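You operate a simulated robot arm through the tools that you are given. There is no shell and no other tool.

The job below is to be done with a simulated robot arm. You get a single attempt, and the scene is never put back.

Task
Cap the open pH socket, restart the line, set injector 03 to 6.
Fine: yellow cap tight on the open pH socket, third orange lever to Tight; then yellow valve open, then red switch On; float's top at the mark; the other caps, levers, valves and handwheels stay.

Only the result counts: the job must be done as asked and must still hold three seconds after the hand-in. Knocking over, shifting, dropping, spilling or breaking anything else fails it. A push-on lid holds only when it is set on centred and level and pressed home; a screw cap is set on level and turned clockwise until tight.

Robot
A 7-joint arm with a two-finger parallel gripper, fixed in place. Base frame: the origin is on the floor under the middle of its stand, x ahead of it, y to its left, z up. Lengths are in mm, angles in degrees, forces in N, time in s.
It reaches about 1247 mm from its shoulder. Its first joint turns from -132.0 to 132.0 degrees. Payload 3.91 kg.
Tool frame: the origin (TCP) lies between the finger pads and is the grasp point; the fingertips stand 30 mm ahead of it; z points along the fingers, y is the line along which they close. Largest opening 110 mm; finger width 20, thickness 10; the body of the gripper, 48 by 112 mm, starts 55 mm behind the TCP.
Orientation is that of the tool frame in the base frame, as a unit quaternion [x, y, z, w]. With the fingers straight down and closing along the base's y, the tool's x points along the base's -x, its y along +y and its z along -z.

Tools
- The arm moves only by the tool drive_tool. Its argument "series" is one flat list of numbers, 7 for each row, row after row: the shift along the tool's x, y, z in cm, then the turn, a rotation vector about the tool's x, y, z in degrees, then the finger opening in cm, from 0 to 11. In form: [tx, ty, tz, ax, ay, az, gripper, tx, ty, tz, ax, ay, az, gripper, ...]. A call has 1 to 20 rows; each row is the pose to reach, as a shift and turn from the pose commanded when the call began, along the tool's axes at that moment. A row lasts 0.2 s, in which the tool goes at most 50 mm and 8.6 degrees; a call with a longer step from one row to the next is refused whole, and so is a gripper value outside its range. Where a pose cannot be reached the arm comes as near as it can. A force on the tool above 90 N (or 10 N above the force at the start of the call, whichever is more), or a blocked arm, ends the call early, and 0.2 s more pass. The fingers move at their own pace (about 108 mm/s each) and stop on an object; they squeeze with about 30 N. The grip force told is the motor's: it shows also when the fingers shut on nothing. Time passes only in rows, and 0.2 s behind the last, so rows that repeat a pose let the fingers close. It gives the time, the measured TCP pose, the force on the tool (base axes), the opening and the grip force at its end, in the units of the frame above (readings bear some noise), with the torque about the TCP (base axes, N m) and any sound that the robot's microphone picked up, and new pictures: "pictures" is both (left out), scene, wrist or none.
- Cameras (640 x 400 px; columns grow to the right, rows downward): "scene" is fixed at [218.5, -500.9, 1494.3]; the picture's right is [0.84, -0.55, 0.00], its down [-0.28, -0.43, -0.86] and it looks along [0.47, 0.72, -0.52] (base axes); focal length 348 px, centre (320, 200). "wrist" rides on the gripper at [72, 17, -103] in the tool frame; the picture's right is [-0.23, 0.97, 0.00], its down [-0.76, -0.18, -0.62] and it looks along [-0.61, -0.14, 0.78] (tool axes); focal length 222 px, centre (320, 200). There is no depth. A picture from a camera that has moved, and an enlarged one, comes with that camera's place and axes in the base frame and with its lens.
- inspect(camera, box): a new picture of the part [left, top, right, bottom] of that camera's present view, enlarged. The clock stands still meanwhile.
- job_done(): hands the job in; it is judged then, once.

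Places have to be worked out from the pictures, the camera data and where the tool is seen. Open the gripper and draw the arm clear of the work before you hand the job in, unless the task says otherwise.

The tools are called after "Request:" by a JSON object that holds its "name" and its "arguments". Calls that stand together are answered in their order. drive_tool: Moves the arm, as the interface text tells. Its arguments: {"type":"object","properties":{"series":{"type":"array","items":{"type":"number"}},"pictures":{"type":"string","enum":["both","scene","wrist","none"]}},"required":["series"]} The other tools are called the same way: inspect (camera, box) takes an enlarged picture of a part of a camera's view; job_done () hands the job in.

At the start:

```text
t: 0.0
eef_pos: [475.3, 500.7, 1211.8]
tcp_rot: [0.0, 1.0, 0.0, 0.0]
force: [-0.3, -0.9, -0.9]
ft_torque: [0.01, 0.04, 0.01]
grip_width: 110.1
grasp_force: 0.0
```

scene: 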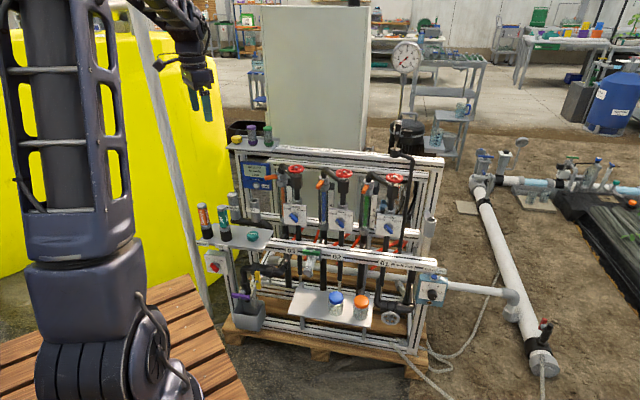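
wrist: 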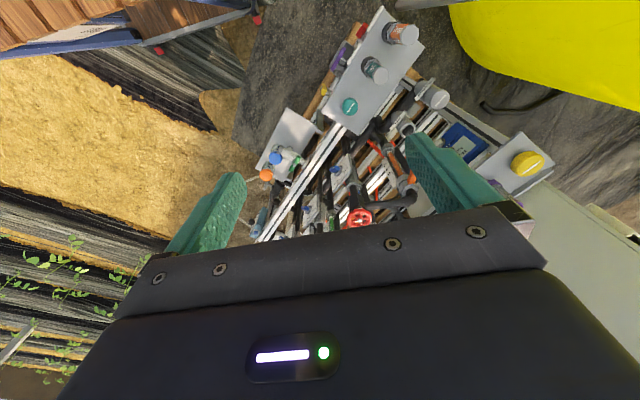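

I start by looking at the scene closely before moving anything.

Request:
{"name": "inspect", "arguments": {"camera": "scene", "box": [180, 110, 340, 210]}}

Request:
{"name": "inspect", "arguments": {"camera": "scene", "box": [180, 190, 340, 290]}}

Request:
{"name": "inspect", "arguments": {"camera": "scene", "box": [300, 150, 460, 250]}}

Request:
{"name": "inspect", "arguments": {"camera": "scene", "box": [280, 230, 460, 345]}}

Request:
{"name": "inspect", "arguments": {"camera": "wrist", "box": [230, 0, 430, 125]}}

Request:
{"name": "inspect", "arguments": {"camera": "wrist", "box": [230, 110, 430, 235]}}

Request:
{"name": "inspect", "arguments": {"camera": "wrist", "box": [380, 80, 580, 205]}}

```text
4.00 times, centred on (260, 160) of scene
camera zoom: at [218.5, -500.9, 1494.3], right [0.84, -0.55, 0.0], down [-0.28, -0.43, -0.86], along [0.47, 0.72, -0.52], focal length 1393 px, centre (560, 360)
```

zoom: 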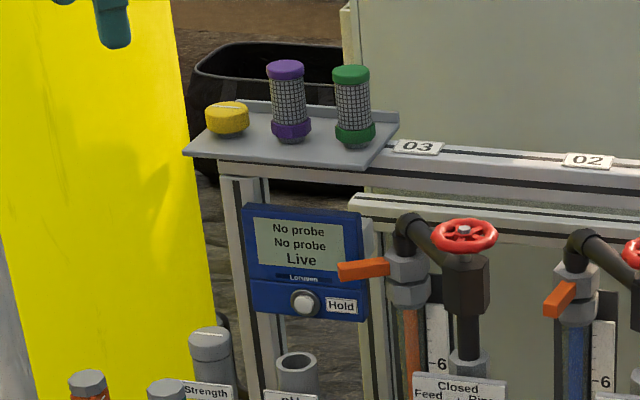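

```text
4.00 times, centred on (260, 240) of scene
camera zoom: at [218.5, -500.9, 1494.3], right [0.84, -0.55, 0.0], down [-0.28, -0.43, -0.86], along [0.47, 0.72, -0.52], focal length 1393 px, centre (560, 40)
```

zoom: 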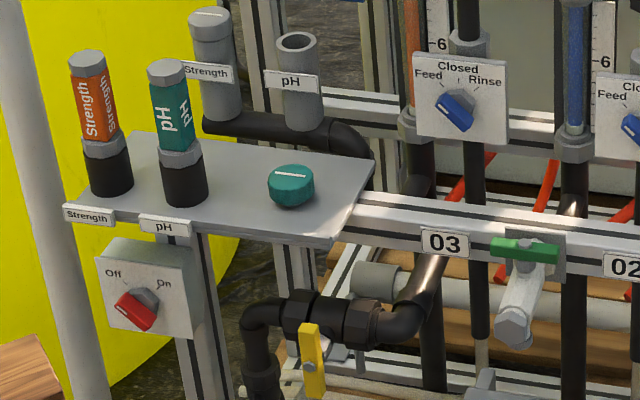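

```text
4.00 times, centred on (380, 200) of scene
camera zoom: at [218.5, -500.9, 1494.3], right [0.84, -0.55, 0.0], down [-0.28, -0.43, -0.86], along [0.47, 0.72, -0.52], focal length 1393 px, centre (80, 200)
```

zoom: 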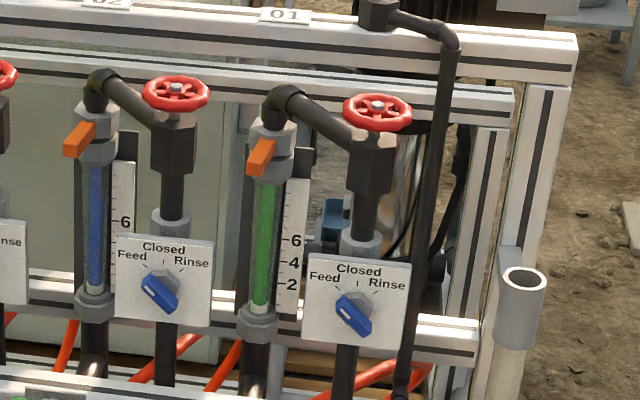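

```text
3.48 times, centred on (370, 288) of scene
camera zoom: at [218.5, -500.9, 1494.3], right [0.84, -0.55, 0.0], down [-0.28, -0.43, -0.86], along [0.47, 0.72, -0.52], focal length 1211 px, centre (146, -104)
```

zoom: 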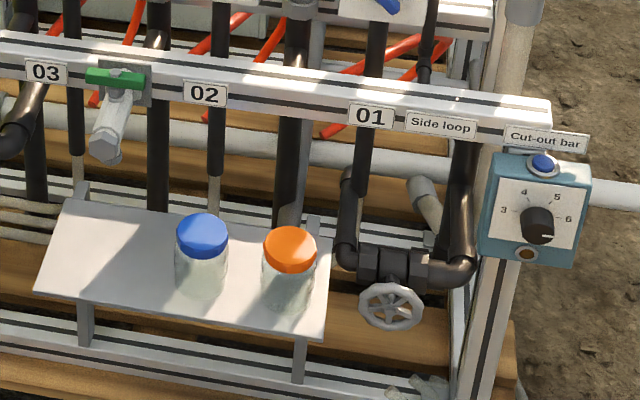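

```text
3.20 times, centred on (330, 62) of wrist
camera zoom: at [404.1, 517.6, 1315.1], right [0.23, 0.97, 0.0], down [0.76, -0.18, 0.62], along [0.61, -0.14, -0.78], focal length 711 px, centre (288, 640)
```

zoom: 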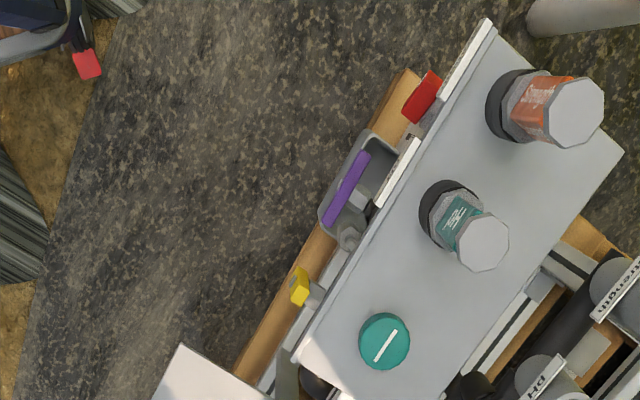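

```text
3.20 times, centred on (330, 172) of wrist
camera zoom: at [404.1, 517.6, 1315.1], right [0.23, 0.97, 0.0], down [0.76, -0.18, 0.62], along [0.61, -0.14, -0.78], focal length 711 px, centre (288, 288)
```

zoom: 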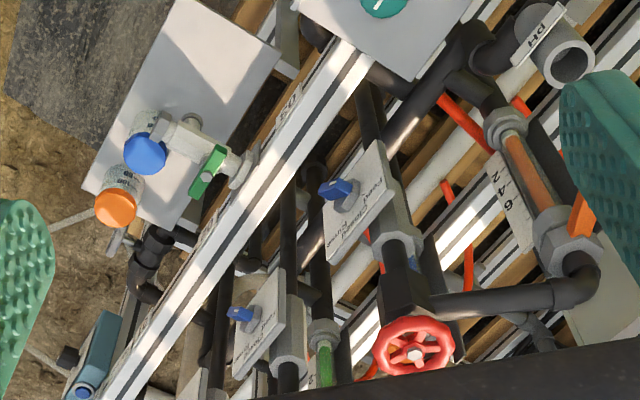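

```text
3.20 times, centred on (480, 142) of wrist
camera zoom: at [404.1, 517.6, 1315.1], right [0.23, 0.97, 0.0], down [0.76, -0.18, 0.62], along [0.61, -0.14, -0.78], focal length 711 px, centre (-192, 384)
```

zoom: 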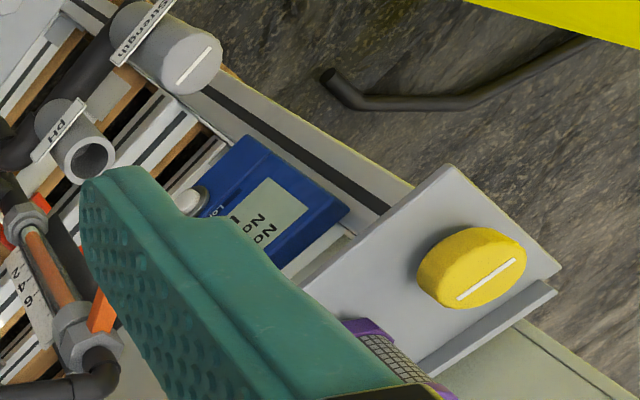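

The scene shows a skid turned about 45°: the yellow cap is on the upper-left tray at about (676, 828, 967), the open pH socket at about (672, 696, 736), and handwheel 03 at about (785, 526, 922). The red switch is at about (445, 629, 529) and the yellow valve at about (572, 492, 507). I'll move the wrist above and in front of the cap tray for a closer look.

Request:
{"name": "drive_tool", "arguments": {"series": [-1.36, 3.74, 1.39, 0, 0, -6.43, 11, -2.71, 7.49, 2.77, 0, 0, -12.86, 11, -4.07, 11.23, 4.16, 0, 0, -19.29, 11, -5.43, 14.97, 5.54, 0, 0, -25.7, 11, -6.79, 18.7, 6.93, 0, 0, -32.1, 11, -8.14, 22.46, 8.31, 0, 0, -38.57, 11, -9.5, 26.2, 9.7, 0, 0, -45, 11, -9.5, 26.2, 9.7, 0, 0, -45, 11], "pictures": "both"}}

```text
t: 1.8
eef_pos: [572.4, 765.0, 1113.4]
tcp_rot: [-0.383, 0.924, 0.001, 0.0]
force: [-0.1, 0.4, -0.2]
ft_torque: [0.03, -0.01, 0.02]
grip_width: 109.9
grasp_force: 0.0
camera wrist: at [510.8, 724.0, 1217.6], right [-0.53, 0.85, 0.0], down [0.66, 0.41, 0.62], along [0.53, 0.33, -0.78], focal length 222 px, centre (320, 200)
```

scene: 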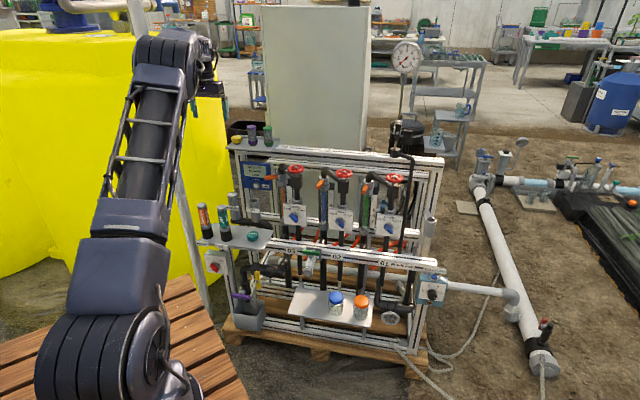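
wrist: 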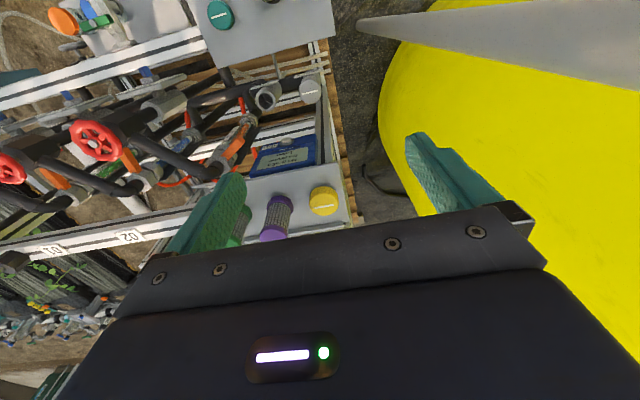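

The view now shows the cap, the sockets and the orange levers. I zoom in on each to measure them.

Request:
{"name": "inspect", "arguments": {"camera": "wrist", "box": [230, 150, 374, 240]}}

Request:
{"name": "inspect", "arguments": {"camera": "wrist", "box": [200, 60, 344, 150]}}

Request:
{"name": "inspect", "arguments": {"camera": "wrist", "box": [60, 90, 204, 180]}}

Request:
{"name": "inspect", "arguments": {"camera": "wrist", "box": [140, 100, 284, 190]}}

```text
4.44 times, centred on (302, 195) of wrist
camera zoom: at [510.8, 724.0, 1217.6], right [-0.53, 0.85, 0.0], down [0.66, 0.41, 0.62], along [0.53, 0.33, -0.78], focal length 987 px, centre (400, 222)
```

zoom: 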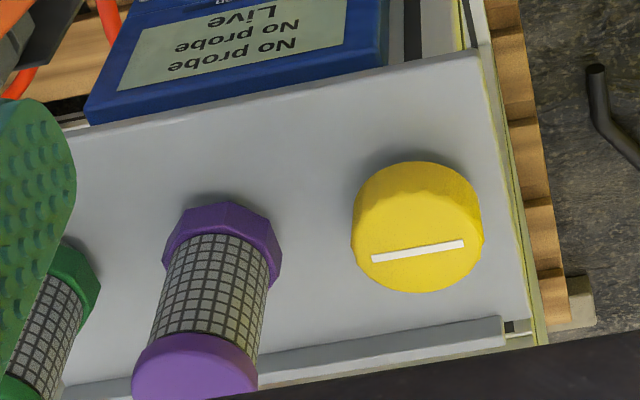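

```text
4.44 times, centred on (272, 105) of wrist
camera zoom: at [510.8, 724.0, 1217.6], right [-0.53, 0.85, 0.0], down [0.66, 0.41, 0.62], along [0.53, 0.33, -0.78], focal length 987 px, centre (533, 622)
```

zoom: 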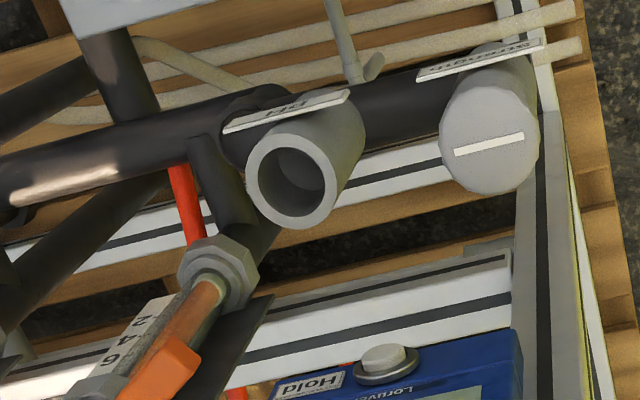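

```text
4.44 times, centred on (132, 135) of wrist
camera zoom: at [510.8, 724.0, 1217.6], right [-0.53, 0.85, 0.0], down [0.66, 0.41, 0.62], along [0.53, 0.33, -0.78], focal length 987 px, centre (1156, 489)
```

zoom: 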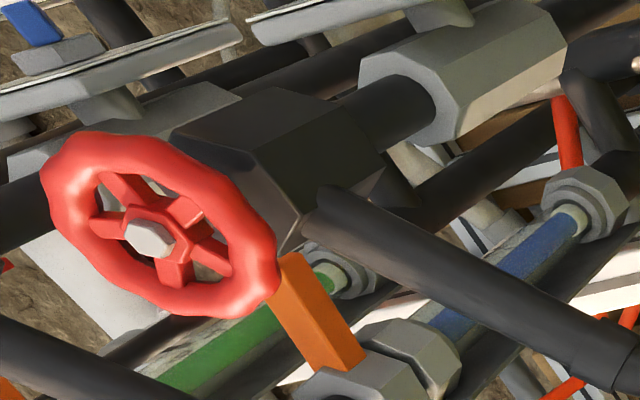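

```text
4.44 times, centred on (212, 145) of wrist
camera zoom: at [510.8, 724.0, 1217.6], right [-0.53, 0.85, 0.0], down [0.66, 0.41, 0.62], along [0.53, 0.33, -0.78], focal length 987 px, centre (800, 444)
```

zoom: 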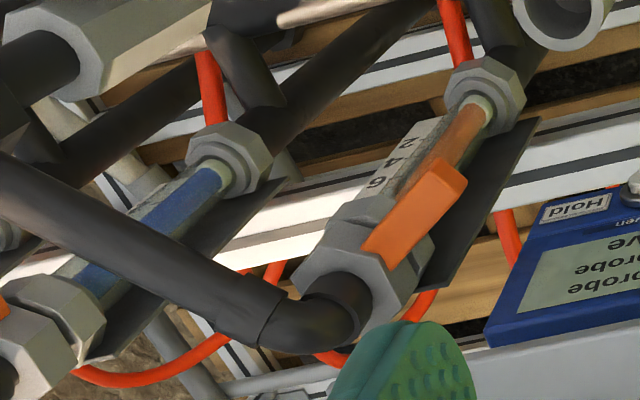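

I check the scene view more closely for the levers' labels and the rotameter scale.

Request:
{"name": "inspect", "arguments": {"camera": "scene", "box": [256, 160, 320, 200]}}

Request:
{"name": "inspect", "arguments": {"camera": "scene", "box": [304, 165, 368, 205]}}

Request:
{"name": "inspect", "arguments": {"camera": "scene", "box": [352, 165, 416, 205]}}

Request:
{"name": "inspect", "arguments": {"camera": "scene", "box": [264, 190, 328, 230]}}

Request:
{"name": "inspect", "arguments": {"camera": "scene", "box": [196, 240, 276, 290]}}

Request:
{"name": "inspect", "arguments": {"camera": "scene", "box": [236, 250, 316, 300]}}

```text
10.00 times, centred on (288, 180) of scene
camera zoom: at [218.5, -500.9, 1494.3], right [0.84, -0.55, 0.0], down [-0.28, -0.43, -0.86], along [0.47, 0.72, -0.52], focal length 3482 px, centre (640, 400)
```

zoom: 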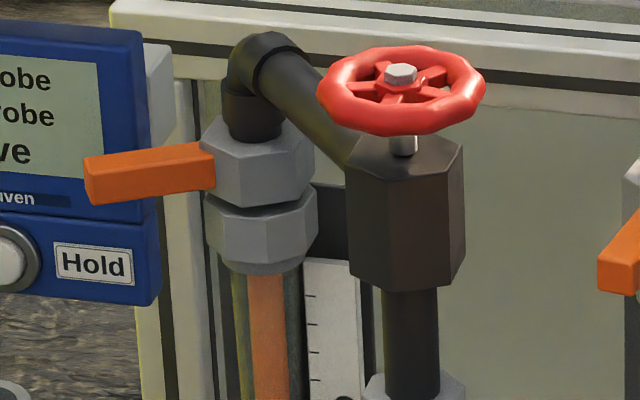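

```text
10.00 times, centred on (336, 185) of scene
camera zoom: at [218.5, -500.9, 1494.3], right [0.84, -0.55, 0.0], down [-0.28, -0.43, -0.86], along [0.47, 0.72, -0.52], focal length 3482 px, centre (160, 350)
```

zoom: 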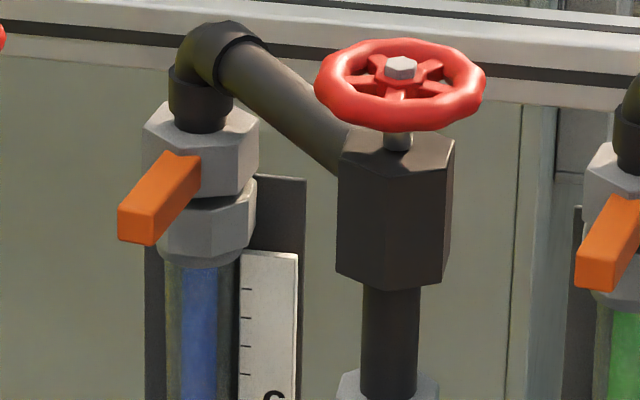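

```text
10.00 times, centred on (384, 185) of scene
camera zoom: at [218.5, -500.9, 1494.3], right [0.84, -0.55, 0.0], down [-0.28, -0.43, -0.86], along [0.47, 0.72, -0.52], focal length 3482 px, centre (-320, 350)
```

zoom: 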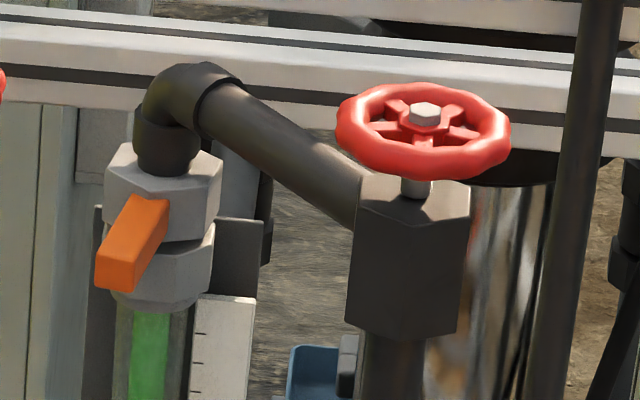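

```text
10.00 times, centred on (296, 210) of scene
camera zoom: at [218.5, -500.9, 1494.3], right [0.84, -0.55, 0.0], down [-0.28, -0.43, -0.86], along [0.47, 0.72, -0.52], focal length 3482 px, centre (560, 100)
```

zoom: 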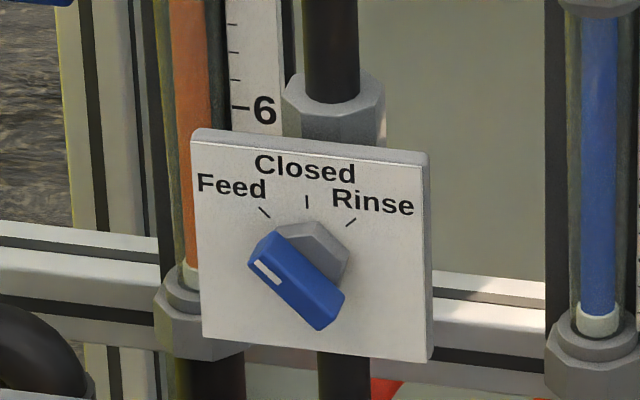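

```text
8.00 times, centred on (236, 265) of scene
camera zoom: at [218.5, -500.9, 1494.3], right [0.84, -0.55, 0.0], down [-0.28, -0.43, -0.86], along [0.47, 0.72, -0.52], focal length 2785 px, centre (992, -320)
```

zoom: 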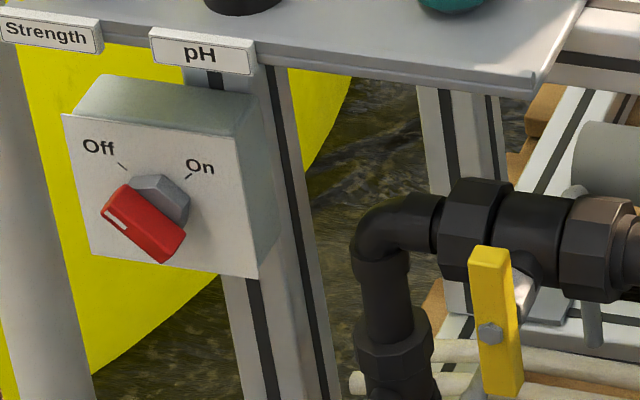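

```text
8.00 times, centred on (276, 275) of scene
camera zoom: at [218.5, -500.9, 1494.3], right [0.84, -0.55, 0.0], down [-0.28, -0.43, -0.86], along [0.47, 0.72, -0.52], focal length 2785 px, centre (672, -400)
```

zoom: 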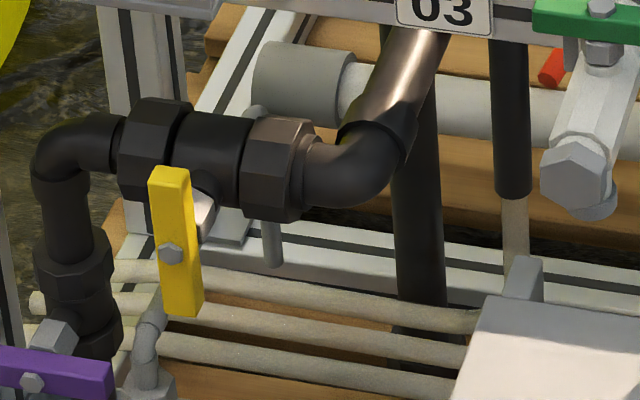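

The orange lever on 03 sits on the union nut at about (795, 670, 836), with its tip at about (729, 690, 829). It stands roughly 45° off the other two levers. I'll tilt the tool and move in front of it for a close look, to find the "Tight" marking.

Request:
{"name": "drive_tool", "arguments": {"series": [0.24, -1.09, 2.23, 2.21, -5.33, 5.33, 11, 0.48, -2.18, 4.45, 4.42, -10.65, 10.67, 11, 0.72, -3.26, 6.68, 6.63, -15.98, 16.0, 11, 0.96, -4.35, 8.9, 8.84, -21.3, 21.33, 11, 1.2, -5.44, 11.13, 11.05, -26.63, 26.66, 11, 1.44, -6.53, 13.35, 13.25, -31.95, 32.0, 11, 1.68, -7.61, 15.58, 15.46, -37.28, 37.33, 11, 1.92, -8.7, 17.8, 17.67, -42.6, 42.66, 11, 1.92, -8.7, 17.8, 17.67, -42.6, 42.66, 11], "pictures": "both"}}

```text
t: 3.8
eef_pos: [616.9, 691.7, 938.2]
tcp_rot: [0.001, 0.924, 0.001, 0.382]
force: [0.6, -0.4, -0.8]
ft_torque: [0.0, 0.02, 0.01]
grip_width: 109.9
grasp_force: 0.1
camera wrist: at [494.5, 706.8, 959.2], right [0.16, 0.97, 0.16], down [0.1, -0.18, 0.98], along [0.98, -0.14, -0.12], focal length 222 px, centre (320, 200)
```

scene: 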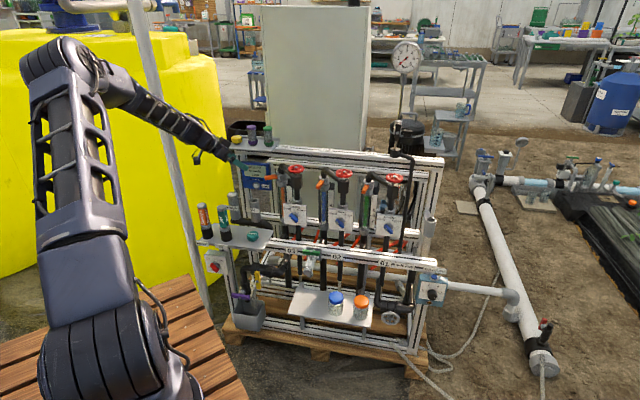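
wrist: 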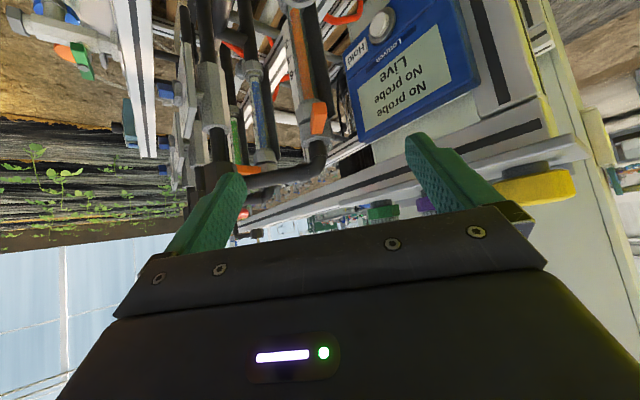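

Request:
{"name": "inspect", "arguments": {"camera": "wrist", "box": [240, 70, 368, 150]}}

Request:
{"name": "inspect", "arguments": {"camera": "wrist", "box": [280, 90, 344, 130]}}

Request:
{"name": "inspect", "arguments": {"camera": "wrist", "box": [180, 0, 340, 100]}}

Request:
{"name": "inspect", "arguments": {"camera": "wrist", "box": [240, 130, 400, 230]}}

```text
5.00 times, centred on (304, 110) of wrist
camera zoom: at [494.5, 706.8, 959.2], right [0.16, 0.97, 0.16], down [0.1, -0.18, 0.98], along [0.98, -0.14, -0.12], focal length 1111 px, centre (400, 650)
```

zoom: 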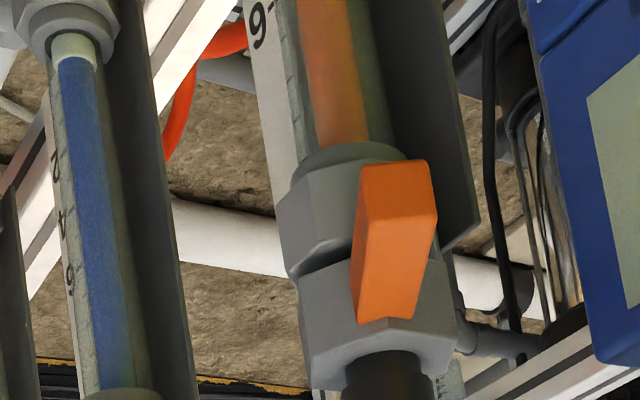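

```text
10.00 times, centred on (312, 110) of wrist
camera zoom: at [494.5, 706.8, 959.2], right [0.16, 0.97, 0.16], down [0.1, -0.18, 0.98], along [0.98, -0.14, -0.12], focal length 2221 px, centre (400, 1100)
```

zoom: 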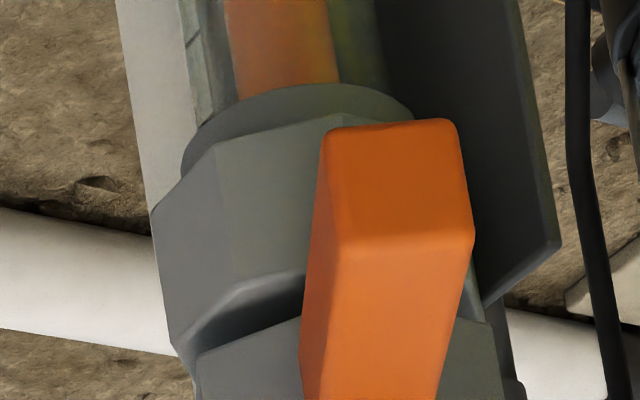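

```text
4.00 times, centred on (260, 50) of wrist
camera zoom: at [494.5, 706.8, 959.2], right [0.16, 0.97, 0.16], down [0.1, -0.18, 0.98], along [0.98, -0.14, -0.12], focal length 888 px, centre (560, 800)
```

zoom: 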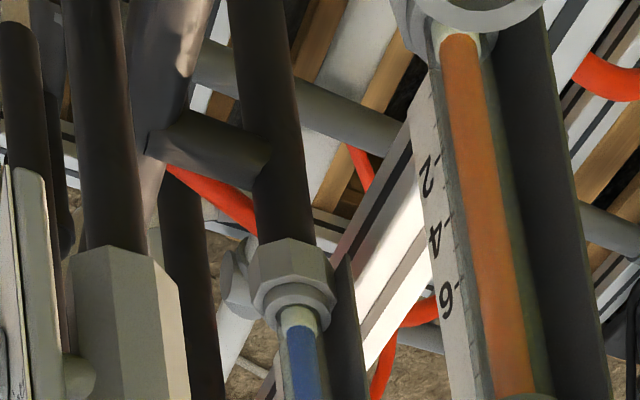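

```text
4.00 times, centred on (320, 180) of wrist
camera zoom: at [494.5, 706.8, 959.2], right [0.16, 0.97, 0.16], down [0.1, -0.18, 0.98], along [0.98, -0.14, -0.12], focal length 888 px, centre (320, 280)
```

zoom: 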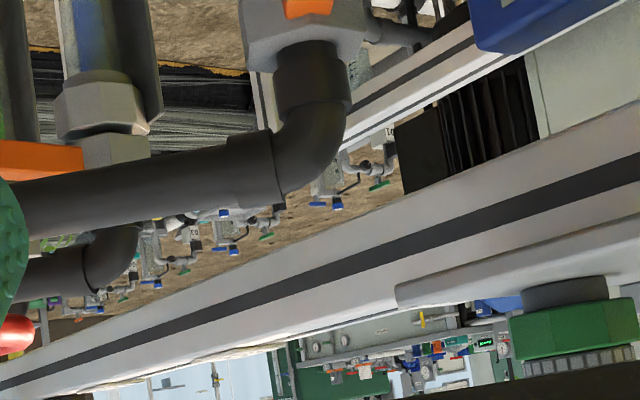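

No "Tight" label is visible, but the other two levers point to the front at about 214°, while 03 points to about 162° and its union shows a gap. So Tight should mean turning it to match its neighbours. I line the tool up with lever 03 at a stand-off of about 100 mm, with a smaller opening.

Request:
{"name": "drive_tool", "arguments": {"series": [-0.5, 0.64, 1.76, 4.23, 0, 4.25, 6, -1.0, 1.27, 3.51, 8.47, 0, 8.5, 6, -1.49, 1.91, 5.27, 12.7, 0, 12.74, 6, -1.49, 1.91, 5.27, 12.7, 0, 12.74, 6], "pictures": "both"}}

```text
t: 4.8
eef_pos: [666.3, 709.6, 910.6]
tcp_rot: [0.145, 0.913, -0.06, 0.378]
force: [0.6, -0.5, -0.4]
ft_torque: [-0.01, 0.02, 0.01]
grip_width: 60.1
grasp_force: 0.0
camera wrist: at [554.2, 762.4, 932.4], right [0.46, 0.88, 0.16], down [0.04, -0.2, 0.98], along [0.89, -0.44, -0.12], focal length 222 px, centre (320, 200)
```

scene: 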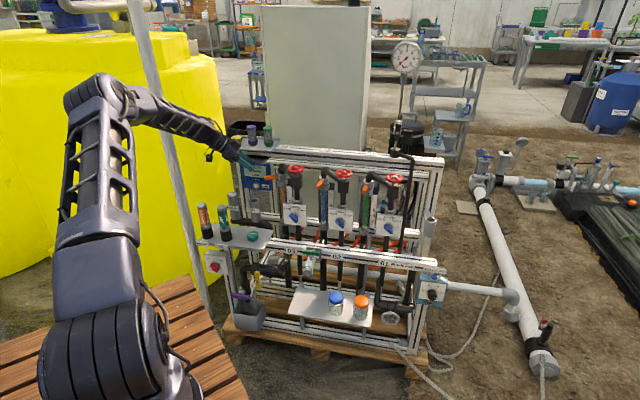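
wrist: 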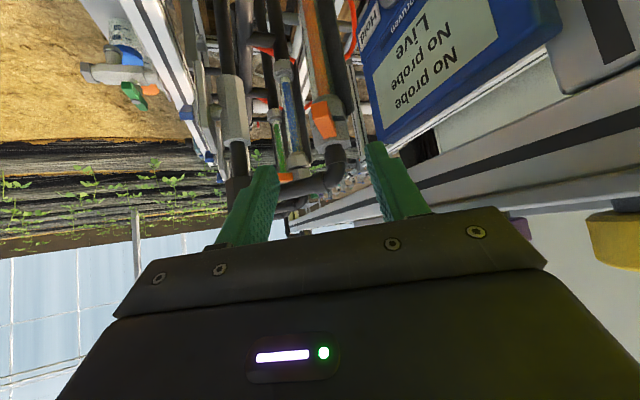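

Request:
{"name": "inspect", "arguments": {"camera": "wrist", "box": [270, 80, 366, 140]}}

```text
6.67 times, centred on (318, 110) of wrist
camera zoom: at [554.2, 762.4, 932.4], right [0.46, 0.88, 0.16], down [0.04, -0.2, 0.98], along [0.89, -0.44, -0.12], focal length 1481 px, centre (333, 800)
```

zoom: 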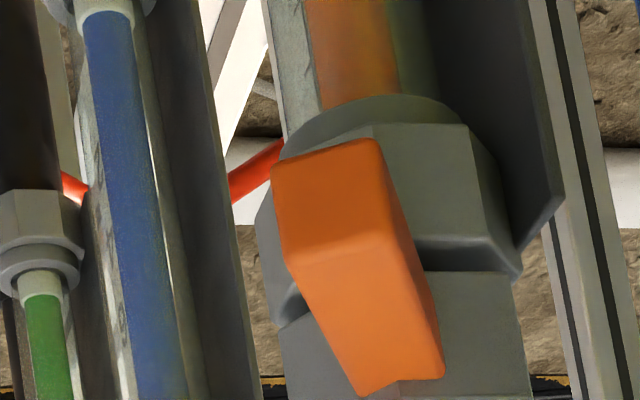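

The lever is centred on the tool's axis, as expected. I advance about 98 mm along the tool axis so the fingers straddle it, then close.

Request:
{"name": "drive_tool", "arguments": {"series": [0.02, 0.02, 3.3, 0, 0, 0, 5, 0.05, 0.04, 6.6, 0, 0, 0, 5, 0.08, 0.06, 9.0, 0, 0, 0, 5, 0.08, 0.06, 9.8, 0, 0, 0, 5], "pictures": "both"}}

```text
t: 5.8
eef_pos: [730.8, 687.7, 838.9]
tcp_rot: [0.145, 0.912, -0.06, 0.378]
force: [-0.5, 0.1, 1.1]
ft_torque: [-0.01, -0.01, -0.01]
grip_width: 49.9
grasp_force: 0.0
camera wrist: at [618.9, 741.2, 861.1], right [0.45, 0.88, 0.16], down [0.04, -0.2, 0.98], along [0.89, -0.44, -0.12], focal length 222 px, centre (320, 200)
```

scene: 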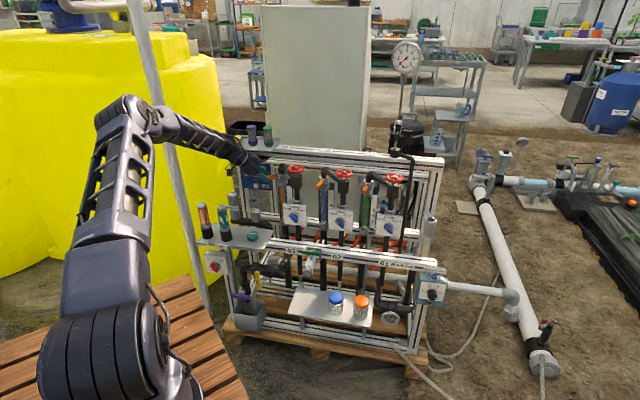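
wrist: 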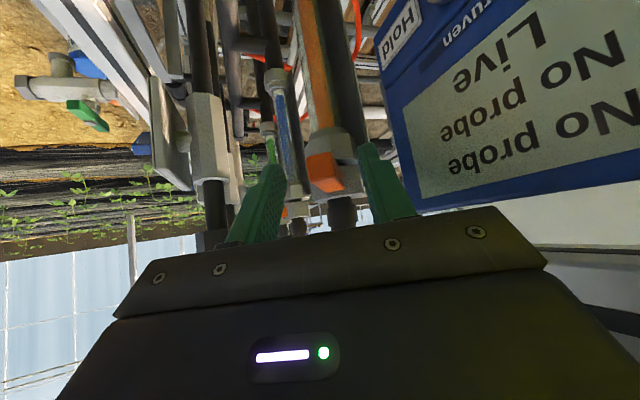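

The lever lies between the fingers. I close on it.

Request:
{"name": "drive_tool", "arguments": {"series": [0, 0, 0, 0, 0, 0, 0, 0, 0, 0, 0, 0, 0, 0, 0, 0, 0, 0, 0, 0, 0], "pictures": "both"}}

Request:
{"name": "inspect", "arguments": {"camera": "wrist", "box": [240, 120, 416, 230]}}

```text
t: 6.6
eef_pos: [729.7, 689.4, 839.0]
tcp_rot: [0.145, 0.912, -0.059, 0.379]
force: [13.1, 24.0, -4.9]
ft_torque: [0.45, -0.26, 1.84]
grip_width: 17.8
grasp_force: 45.1
camera wrist: at [618.7, 742.5, 861.2], right [0.45, 0.88, 0.16], down [0.04, -0.2, 0.98], along [0.89, -0.44, -0.12], focal length 222 px, centre (320, 200)
```

scene: 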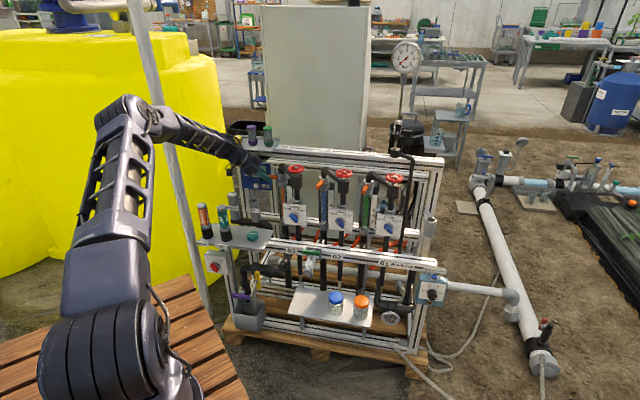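
wrist: 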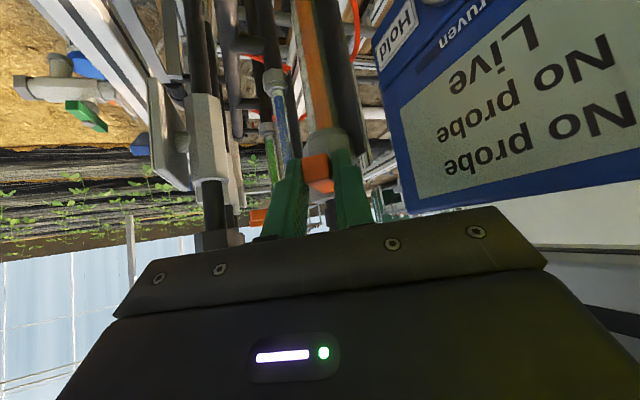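

```text
3.64 times, centred on (328, 175) of wrist
camera zoom: at [618.7, 742.5, 861.2], right [0.45, 0.88, 0.16], down [0.04, -0.2, 0.98], along [0.89, -0.44, -0.12], focal length 808 px, centre (291, 291)
```

zoom: 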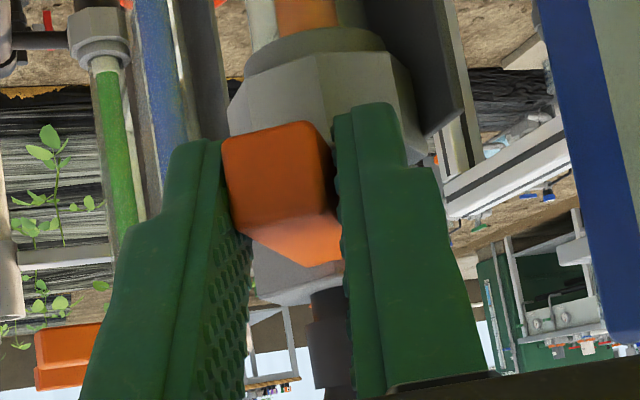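

The lever is gripped at 17.8 mm. I swing it about the nut axis, counter-clockwise from above, by 24° and watch the forces.

Request:
{"name": "drive_tool", "arguments": {"series": [-0.02, -0.46, 0.03, -2.83, 0, -2.82, 0, -0.07, -0.93, 0.07, -5.67, 0, -5.64, 0, -0.15, -1.39, 0.14, -8.5, 0, -8.47, 0, -0.23, -1.84, 0.23, -11.33, 0, -11.29, 0, -0.35, -2.28, 0.34, -14.17, 0, -14.11, 0, -0.48, -2.7, 0.48, -17.0, 0, -16.93, 0], "pictures": "both"}}

```text
t: 8.0
eef_pos: [728.9, 659.1, 840.2]
tcp_rot: [-0.048, 0.923, 0.02, 0.381]
force: [14.4, 26.2, -4.2]
ft_torque: [0.44, 0.4, 1.66]
grip_width: 18.4
grasp_force: 45.2
camera wrist: at [604.9, 662.2, 861.2], right [0.06, 0.99, 0.16], down [0.12, -0.17, 0.98], along [0.99, -0.04, -0.12], focal length 222 px, centre (320, 200)
```

scene: 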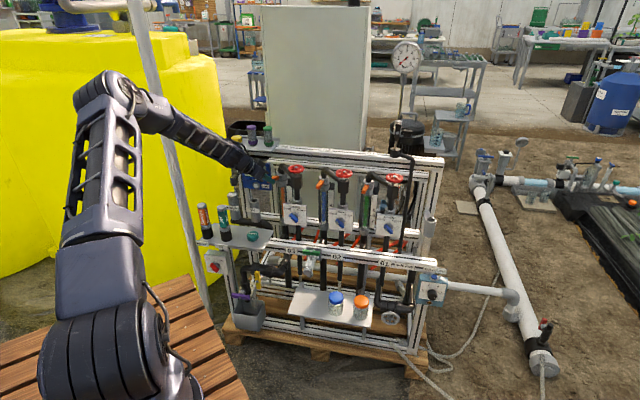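
wrist: 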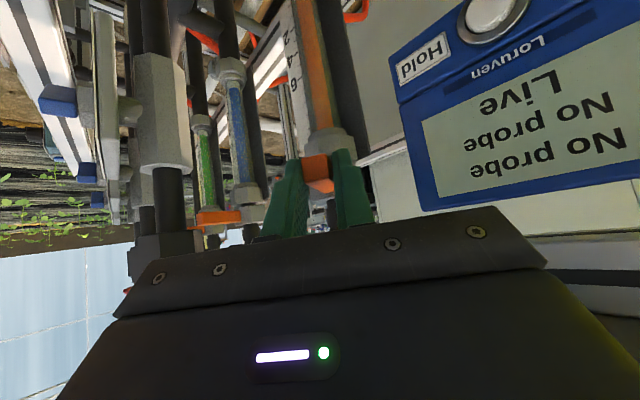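

The lever follows smoothly under a constant friction load. I continue another 24°.

Request:
{"name": "drive_tool", "arguments": {"series": [-0.02, -0.48, 0.02, -2.82, 0, -2.83, 0, -0.07, -0.94, 0.07, -5.64, 0, -5.67, 0, -0.13, -1.39, 0.13, -8.46, 0, -8.5, 0, -0.23, -1.84, 0.23, -11.28, 0, -11.33, 0, -0.34, -2.28, 0.34, -14.1, 0, -14.17, 0, -0.48, -2.71, 0.47, -16.9, 0, -17.0, 0], "pictures": "both"}}

Request:
{"name": "inspect", "arguments": {"camera": "scene", "box": [256, 160, 320, 200]}}

```text
t: 9.4
eef_pos: [738.8, 634.2, 840.5]
tcp_rot: [-0.24, 0.893, 0.098, 0.369]
force: [-11.5, 19.8, -5.8]
ft_torque: [-0.1, 1.07, 1.64]
grip_width: 16.7
grasp_force: 45.3
camera wrist: at [623.3, 585.1, 861.5], right [-0.35, 0.92, 0.16], down [0.17, -0.1, 0.98], along [0.92, 0.37, -0.12], focal length 222 px, centre (320, 200)
```

scene: 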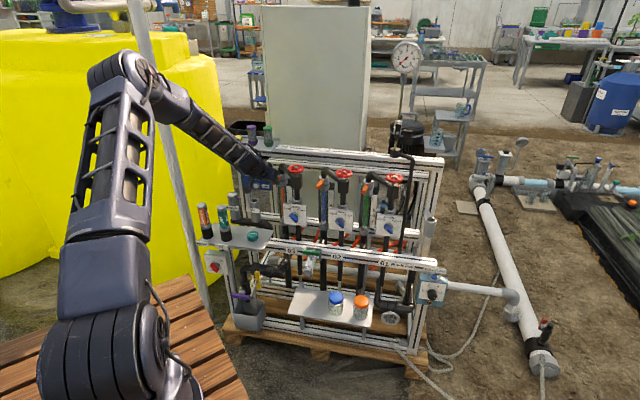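
wrist: 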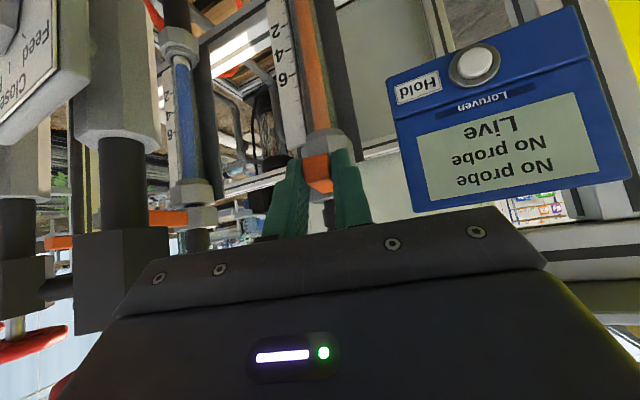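

```text
10.00 times, centred on (288, 180) of scene
camera zoom: at [218.5, -500.9, 1494.3], right [0.84, -0.55, 0.0], down [-0.28, -0.43, -0.86], along [0.47, 0.72, -0.52], focal length 3482 px, centre (640, 400)
```

zoom: 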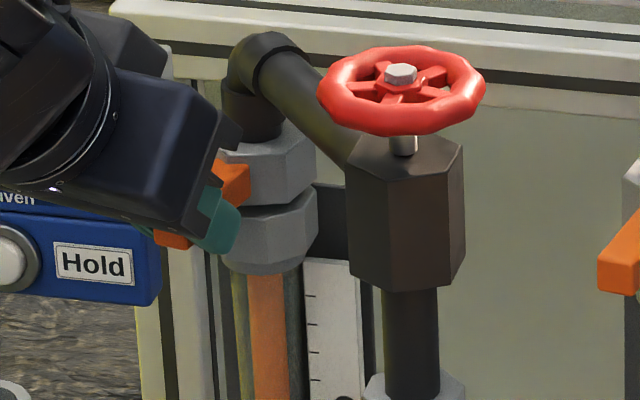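

Still turning, at about 210° now. I go on a few more degrees and watch for a stop.

Request:
{"name": "drive_tool", "arguments": {"series": [-0.01, -0.24, 0.01, -1.41, 0, -1.42, 0, -0.02, -0.47, 0.02, -2.82, 0, -2.84, 0, -0.02, -0.47, 0.02, -2.82, 0, -2.84, 0], "pictures": "none"}}

```text
t: 10.2
eef_pos: [741.1, 631.0, 839.4]
tcp_rot: [-0.271, 0.883, 0.112, 0.366]
force: [-19.3, 23.5, -9.0]
ft_torque: [0.15, 0.92, 1.55]
grip_width: 16.2
grasp_force: 45.2
```

Request:
{"name": "drive_tool", "arguments": {"series": [-0.01, -0.24, 0.01, -1.41, 0, -1.42, 0, -0.02, -0.48, 0.02, -2.82, 0, -2.84, 0, -0.02, -0.48, 0.02, -2.82, 0, -2.84, 0], "pictures": "wrist"}}

```text
t: 11.0
eef_pos: [744.2, 627.5, 839.5]
tcp_rot: [-0.301, 0.873, 0.125, 0.362]
force: [-27.3, 36.1, -5.4]
ft_torque: [0.11, 0.28, -0.61]
grip_width: 15.9
grasp_force: 44.9
camera wrist: at [635.6, 563.5, 861.4], right [-0.47, 0.87, 0.16], down [0.19, -0.08, 0.98], along [0.86, 0.49, -0.12], focal length 222 px, centre (320, 200)
```

wrist: 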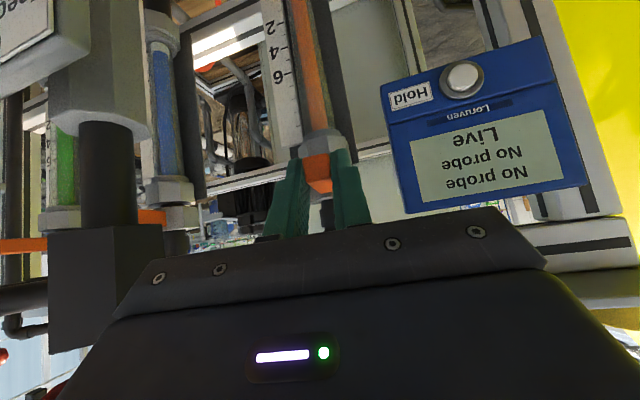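

Resistance has risen to about 45 N. I try a few degrees more to confirm the stop.

Request:
{"name": "drive_tool", "arguments": {"series": [-0.01, -0.24, 0.01, -1.41, 0, -1.42, 0, -0.02, -0.48, 0.02, -2.82, 0, -2.84, 0, -0.02, -0.48, 0.02, -2.82, 0, -2.84, 0], "pictures": "none"}}

```text
t: 11.8
eef_pos: [744.8, 627.2, 840.3]
tcp_rot: [-0.333, 0.862, 0.138, 0.356]
force: [-21.6, 54.8, -10.7]
ft_torque: [0.45, -0.18, -0.76]
grip_width: 17.7
grasp_force: 45.3
```

The tool barely advanced while the force rose to 59 N, so the lever is at its stop. I open the fingers and back away along the tool axis.

Request:
{"name": "drive_tool", "arguments": {"series": [0, 0, 0, 0, 0, 0, 5, 0, 0, 0, 0, 0, 0, 5, 0, 0, -3, 0, 0, 0, 5, 0, 0, -7, 0, 0, 0, 5, 0, 0, -12, 0, 0, 0, 5], "pictures": "both"}}

Request:
{"name": "inspect", "arguments": {"camera": "scene", "box": [256, 160, 352, 220]}}

Request:
{"name": "inspect", "arguments": {"camera": "wrist", "box": [250, 80, 410, 180]}}

```text
t: 13.0
eef_pos: [685.3, 566.0, 924.4]
tcp_rot: [-0.331, 0.863, 0.136, 0.357]
force: [-0.1, 0.3, -0.9]
ft_torque: [0.02, 0.0, 0.0]
grip_width: 49.9
grasp_force: 0.1
camera wrist: at [583.3, 494.2, 945.5], right [-0.53, 0.83, 0.16], down [0.19, -0.06, 0.98], along [0.83, 0.55, -0.13], focal length 222 px, centre (320, 200)
```

scene: 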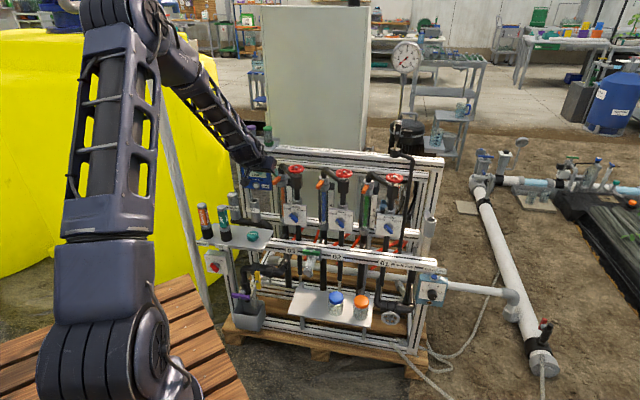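
wrist: 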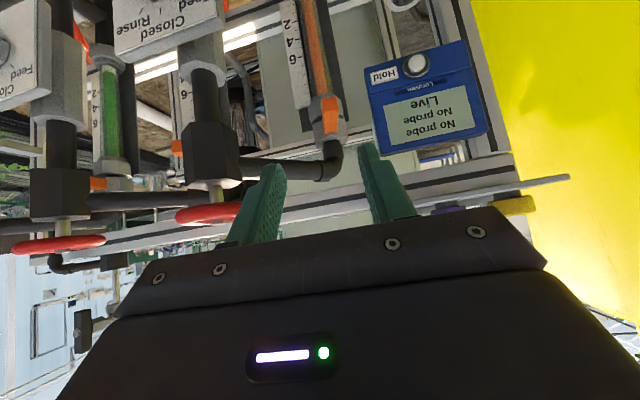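

```text
6.67 times, centred on (304, 190) of scene
camera zoom: at [218.5, -500.9, 1494.3], right [0.84, -0.55, 0.0], down [-0.28, -0.43, -0.86], along [0.47, 0.72, -0.52], focal length 2321 px, centre (427, 267)
```

zoom: 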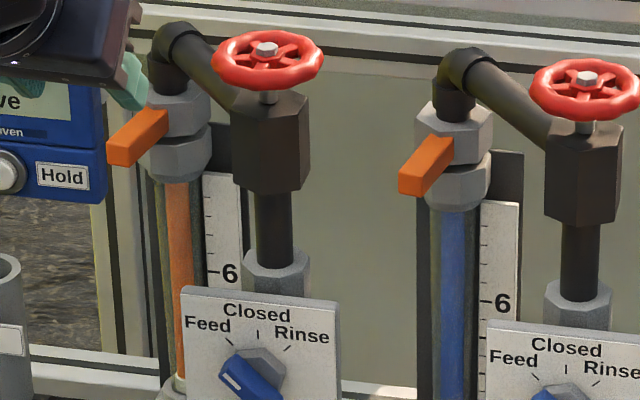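

```text
4.00 times, centred on (330, 130) of wrist
camera zoom: at [583.3, 494.2, 945.5], right [-0.53, 0.83, 0.16], down [0.19, -0.06, 0.98], along [0.83, 0.55, -0.13], focal length 888 px, centre (280, 480)
```

zoom: 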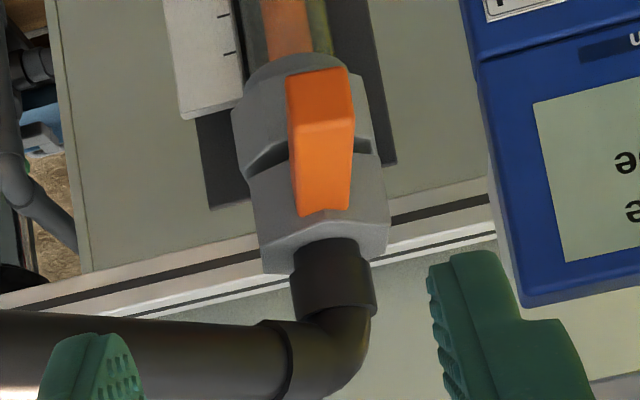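

The lever has turned to nearly match 02. I compare it closely with its neighbours to be sure it's fully home.

Request:
{"name": "inspect", "arguments": {"camera": "scene", "box": [264, 165, 312, 195]}}

Request:
{"name": "inspect", "arguments": {"camera": "scene", "box": [306, 168, 354, 198]}}

Request:
{"name": "inspect", "arguments": {"camera": "wrist", "box": [60, 120, 220, 220]}}

```text
13.33 times, centred on (288, 180) of scene
camera zoom: at [218.5, -500.9, 1494.3], right [0.84, -0.55, 0.0], down [-0.28, -0.43, -0.86], along [0.47, 0.72, -0.52], focal length 4642 px, centre (747, 467)
```

zoom: 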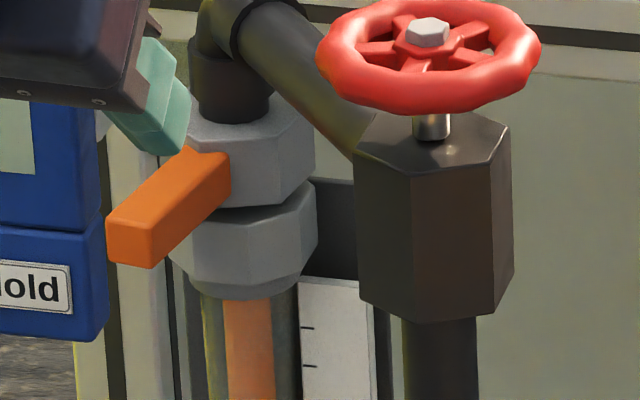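

```text
13.33 times, centred on (330, 183) of scene
camera zoom: at [218.5, -500.9, 1494.3], right [0.84, -0.55, 0.0], down [-0.28, -0.43, -0.86], along [0.47, 0.72, -0.52], focal length 4642 px, centre (187, 427)
```

zoom: 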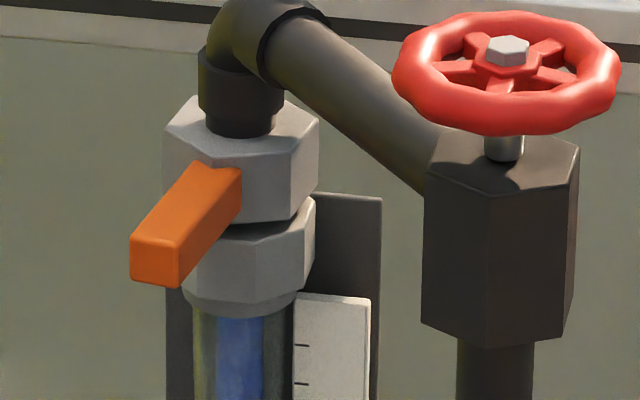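

```text
4.00 times, centred on (140, 170) of wrist
camera zoom: at [583.3, 494.2, 945.5], right [-0.53, 0.83, 0.16], down [0.19, -0.06, 0.98], along [0.83, 0.55, -0.13], focal length 888 px, centre (1040, 320)
```

zoom: 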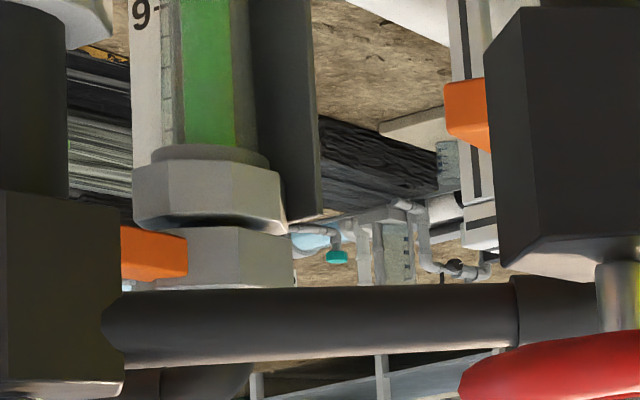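

By direct comparison lever 03 is at 213.9° and lever 02 at 214.9°, so it's at Tight. Next is the cap: I move to hover about 100 mm above it, tool straight down, with the fingers closing along base x to stay clear of the purple filter and the tray lip.

Request:
{"name": "drive_tool", "arguments": {"series": [-2.83, 2.84, -2.33, -2.1, 4.68, -5.05, 7, -5.65, 5.67, -4.67, -4.2, 9.37, -10.11, 7, -8.48, 8.51, -7.0, -6.3, 14.05, -15.16, 7, -11.3, 11.34, -9.33, -8.4, 18.74, -20.22, 7, -13.77, 13.15, -7.21, -10.5, 23.42, -25.27, 7, -16.24, 14.95, -5.09, -12.6, 28.11, -30.33, 7, -18.72, 16.76, -2.96, -14.7, 32.79, -35.38, 7, -21.19, 18.56, -0.84, -16.8, 37.48, -40.44, 7, -23.66, 20.37, 1.28, -18.9, 42.16, -45.49, 7, -23.66, 20.37, 1.28, -18.9, 42.16, -45.49, 7], "pictures": "both"}}

Request:
{"name": "inspect", "arguments": {"camera": "wrist", "box": [240, 80, 400, 180]}}

```text
t: 15.2
eef_pos: [667.4, 788.7, 1081.7]
tcp_rot: [0.707, -0.707, 0.0, 0.0]
force: [0.6, 0.8, -1.1]
ft_torque: [-0.03, 0.01, -0.04]
grip_width: 70.2
grasp_force: 0.0
out of reach, approached as far as the arm can: row 9, 10
camera wrist: at [651.6, 715.3, 1184.5], right [-0.97, 0.23, 0.0], down [0.18, 0.76, 0.62], along [0.14, 0.61, -0.78], focal length 222 px, centre (320, 200)
```

scene: 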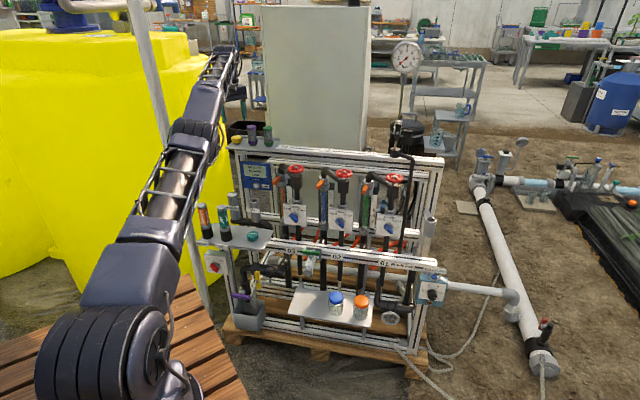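
wrist: 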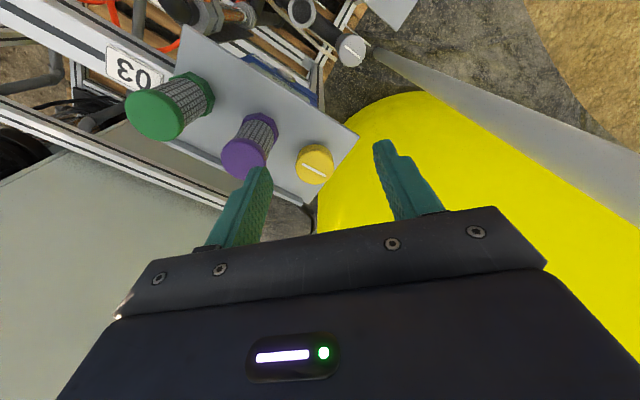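

```text
4.00 times, centred on (320, 130) of wrist
camera zoom: at [651.6, 715.3, 1184.5], right [-0.97, 0.23, 0.0], down [0.18, 0.76, 0.62], along [0.14, 0.61, -0.78], focal length 888 px, centre (320, 480)
```

zoom: 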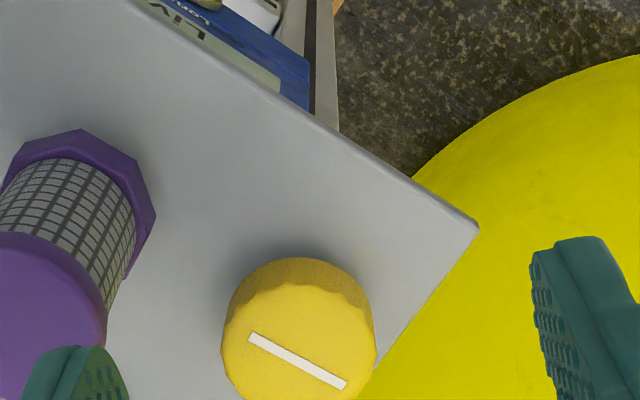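

The hover point is just beyond reach at this height. I step back a little to learn where the commanded reference stands before trying a lower path.

Request:
{"name": "drive_tool", "arguments": {"series": [3, 0, 0, 0, 0, 0, 5.8, 6, 0, 0, 0, 0, 0, 5.8, 6, 0, 0, 0, 0, 0, 5.8], "pictures": "none"}}

```text
t: 16.0
eef_pos: [692.9, 767.0, 1094.3]
tcp_rot: [0.708, -0.706, 0.0, 0.0]
force: [-0.7, 0.1, 0.4]
ft_torque: [0.03, -0.01, 0.01]
grip_width: 58.0
grasp_force: 0.1
out of reach, approached as far as the arm can: row 1, 2, 3
```

Request:
{"name": "drive_tool", "arguments": {"series": [3, 0, 0, 0, 0, 0, 5.8, 6, 0, 0, 0, 0, 0, 5.8, 6, 0, 0, 0, 0, 0, 5.8], "pictures": "both"}}

```text
t: 16.8
eef_pos: [721.5, 744.7, 1105.0]
tcp_rot: [-0.706, 0.708, 0.0, -0.001]
force: [-0.1, 0.0, -0.1]
ft_torque: [0.01, -0.02, -0.02]
grip_width: 57.7
grasp_force: 0.1
out of reach, approached as far as the arm can: row 1, 2, 3
camera wrist: at [704.4, 671.5, 1208.5], right [-0.97, 0.23, 0.0], down [0.18, 0.76, 0.62], along [0.14, 0.61, -0.78], focal length 222 px, centre (320, 200)
```

scene: 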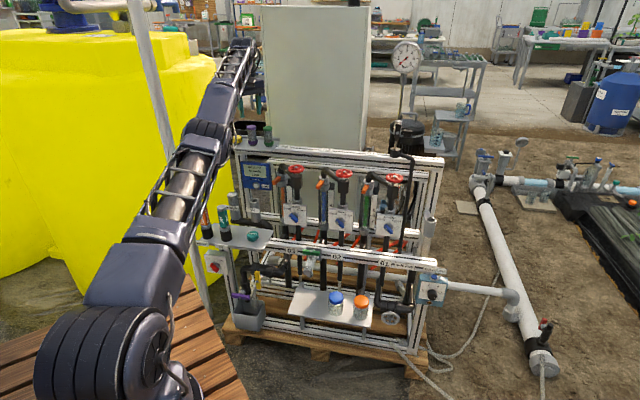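
wrist: 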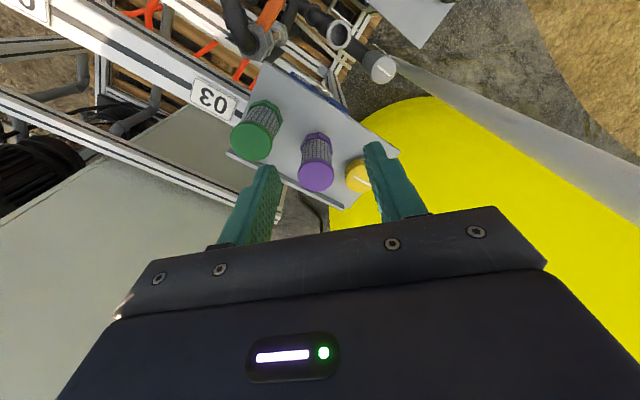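

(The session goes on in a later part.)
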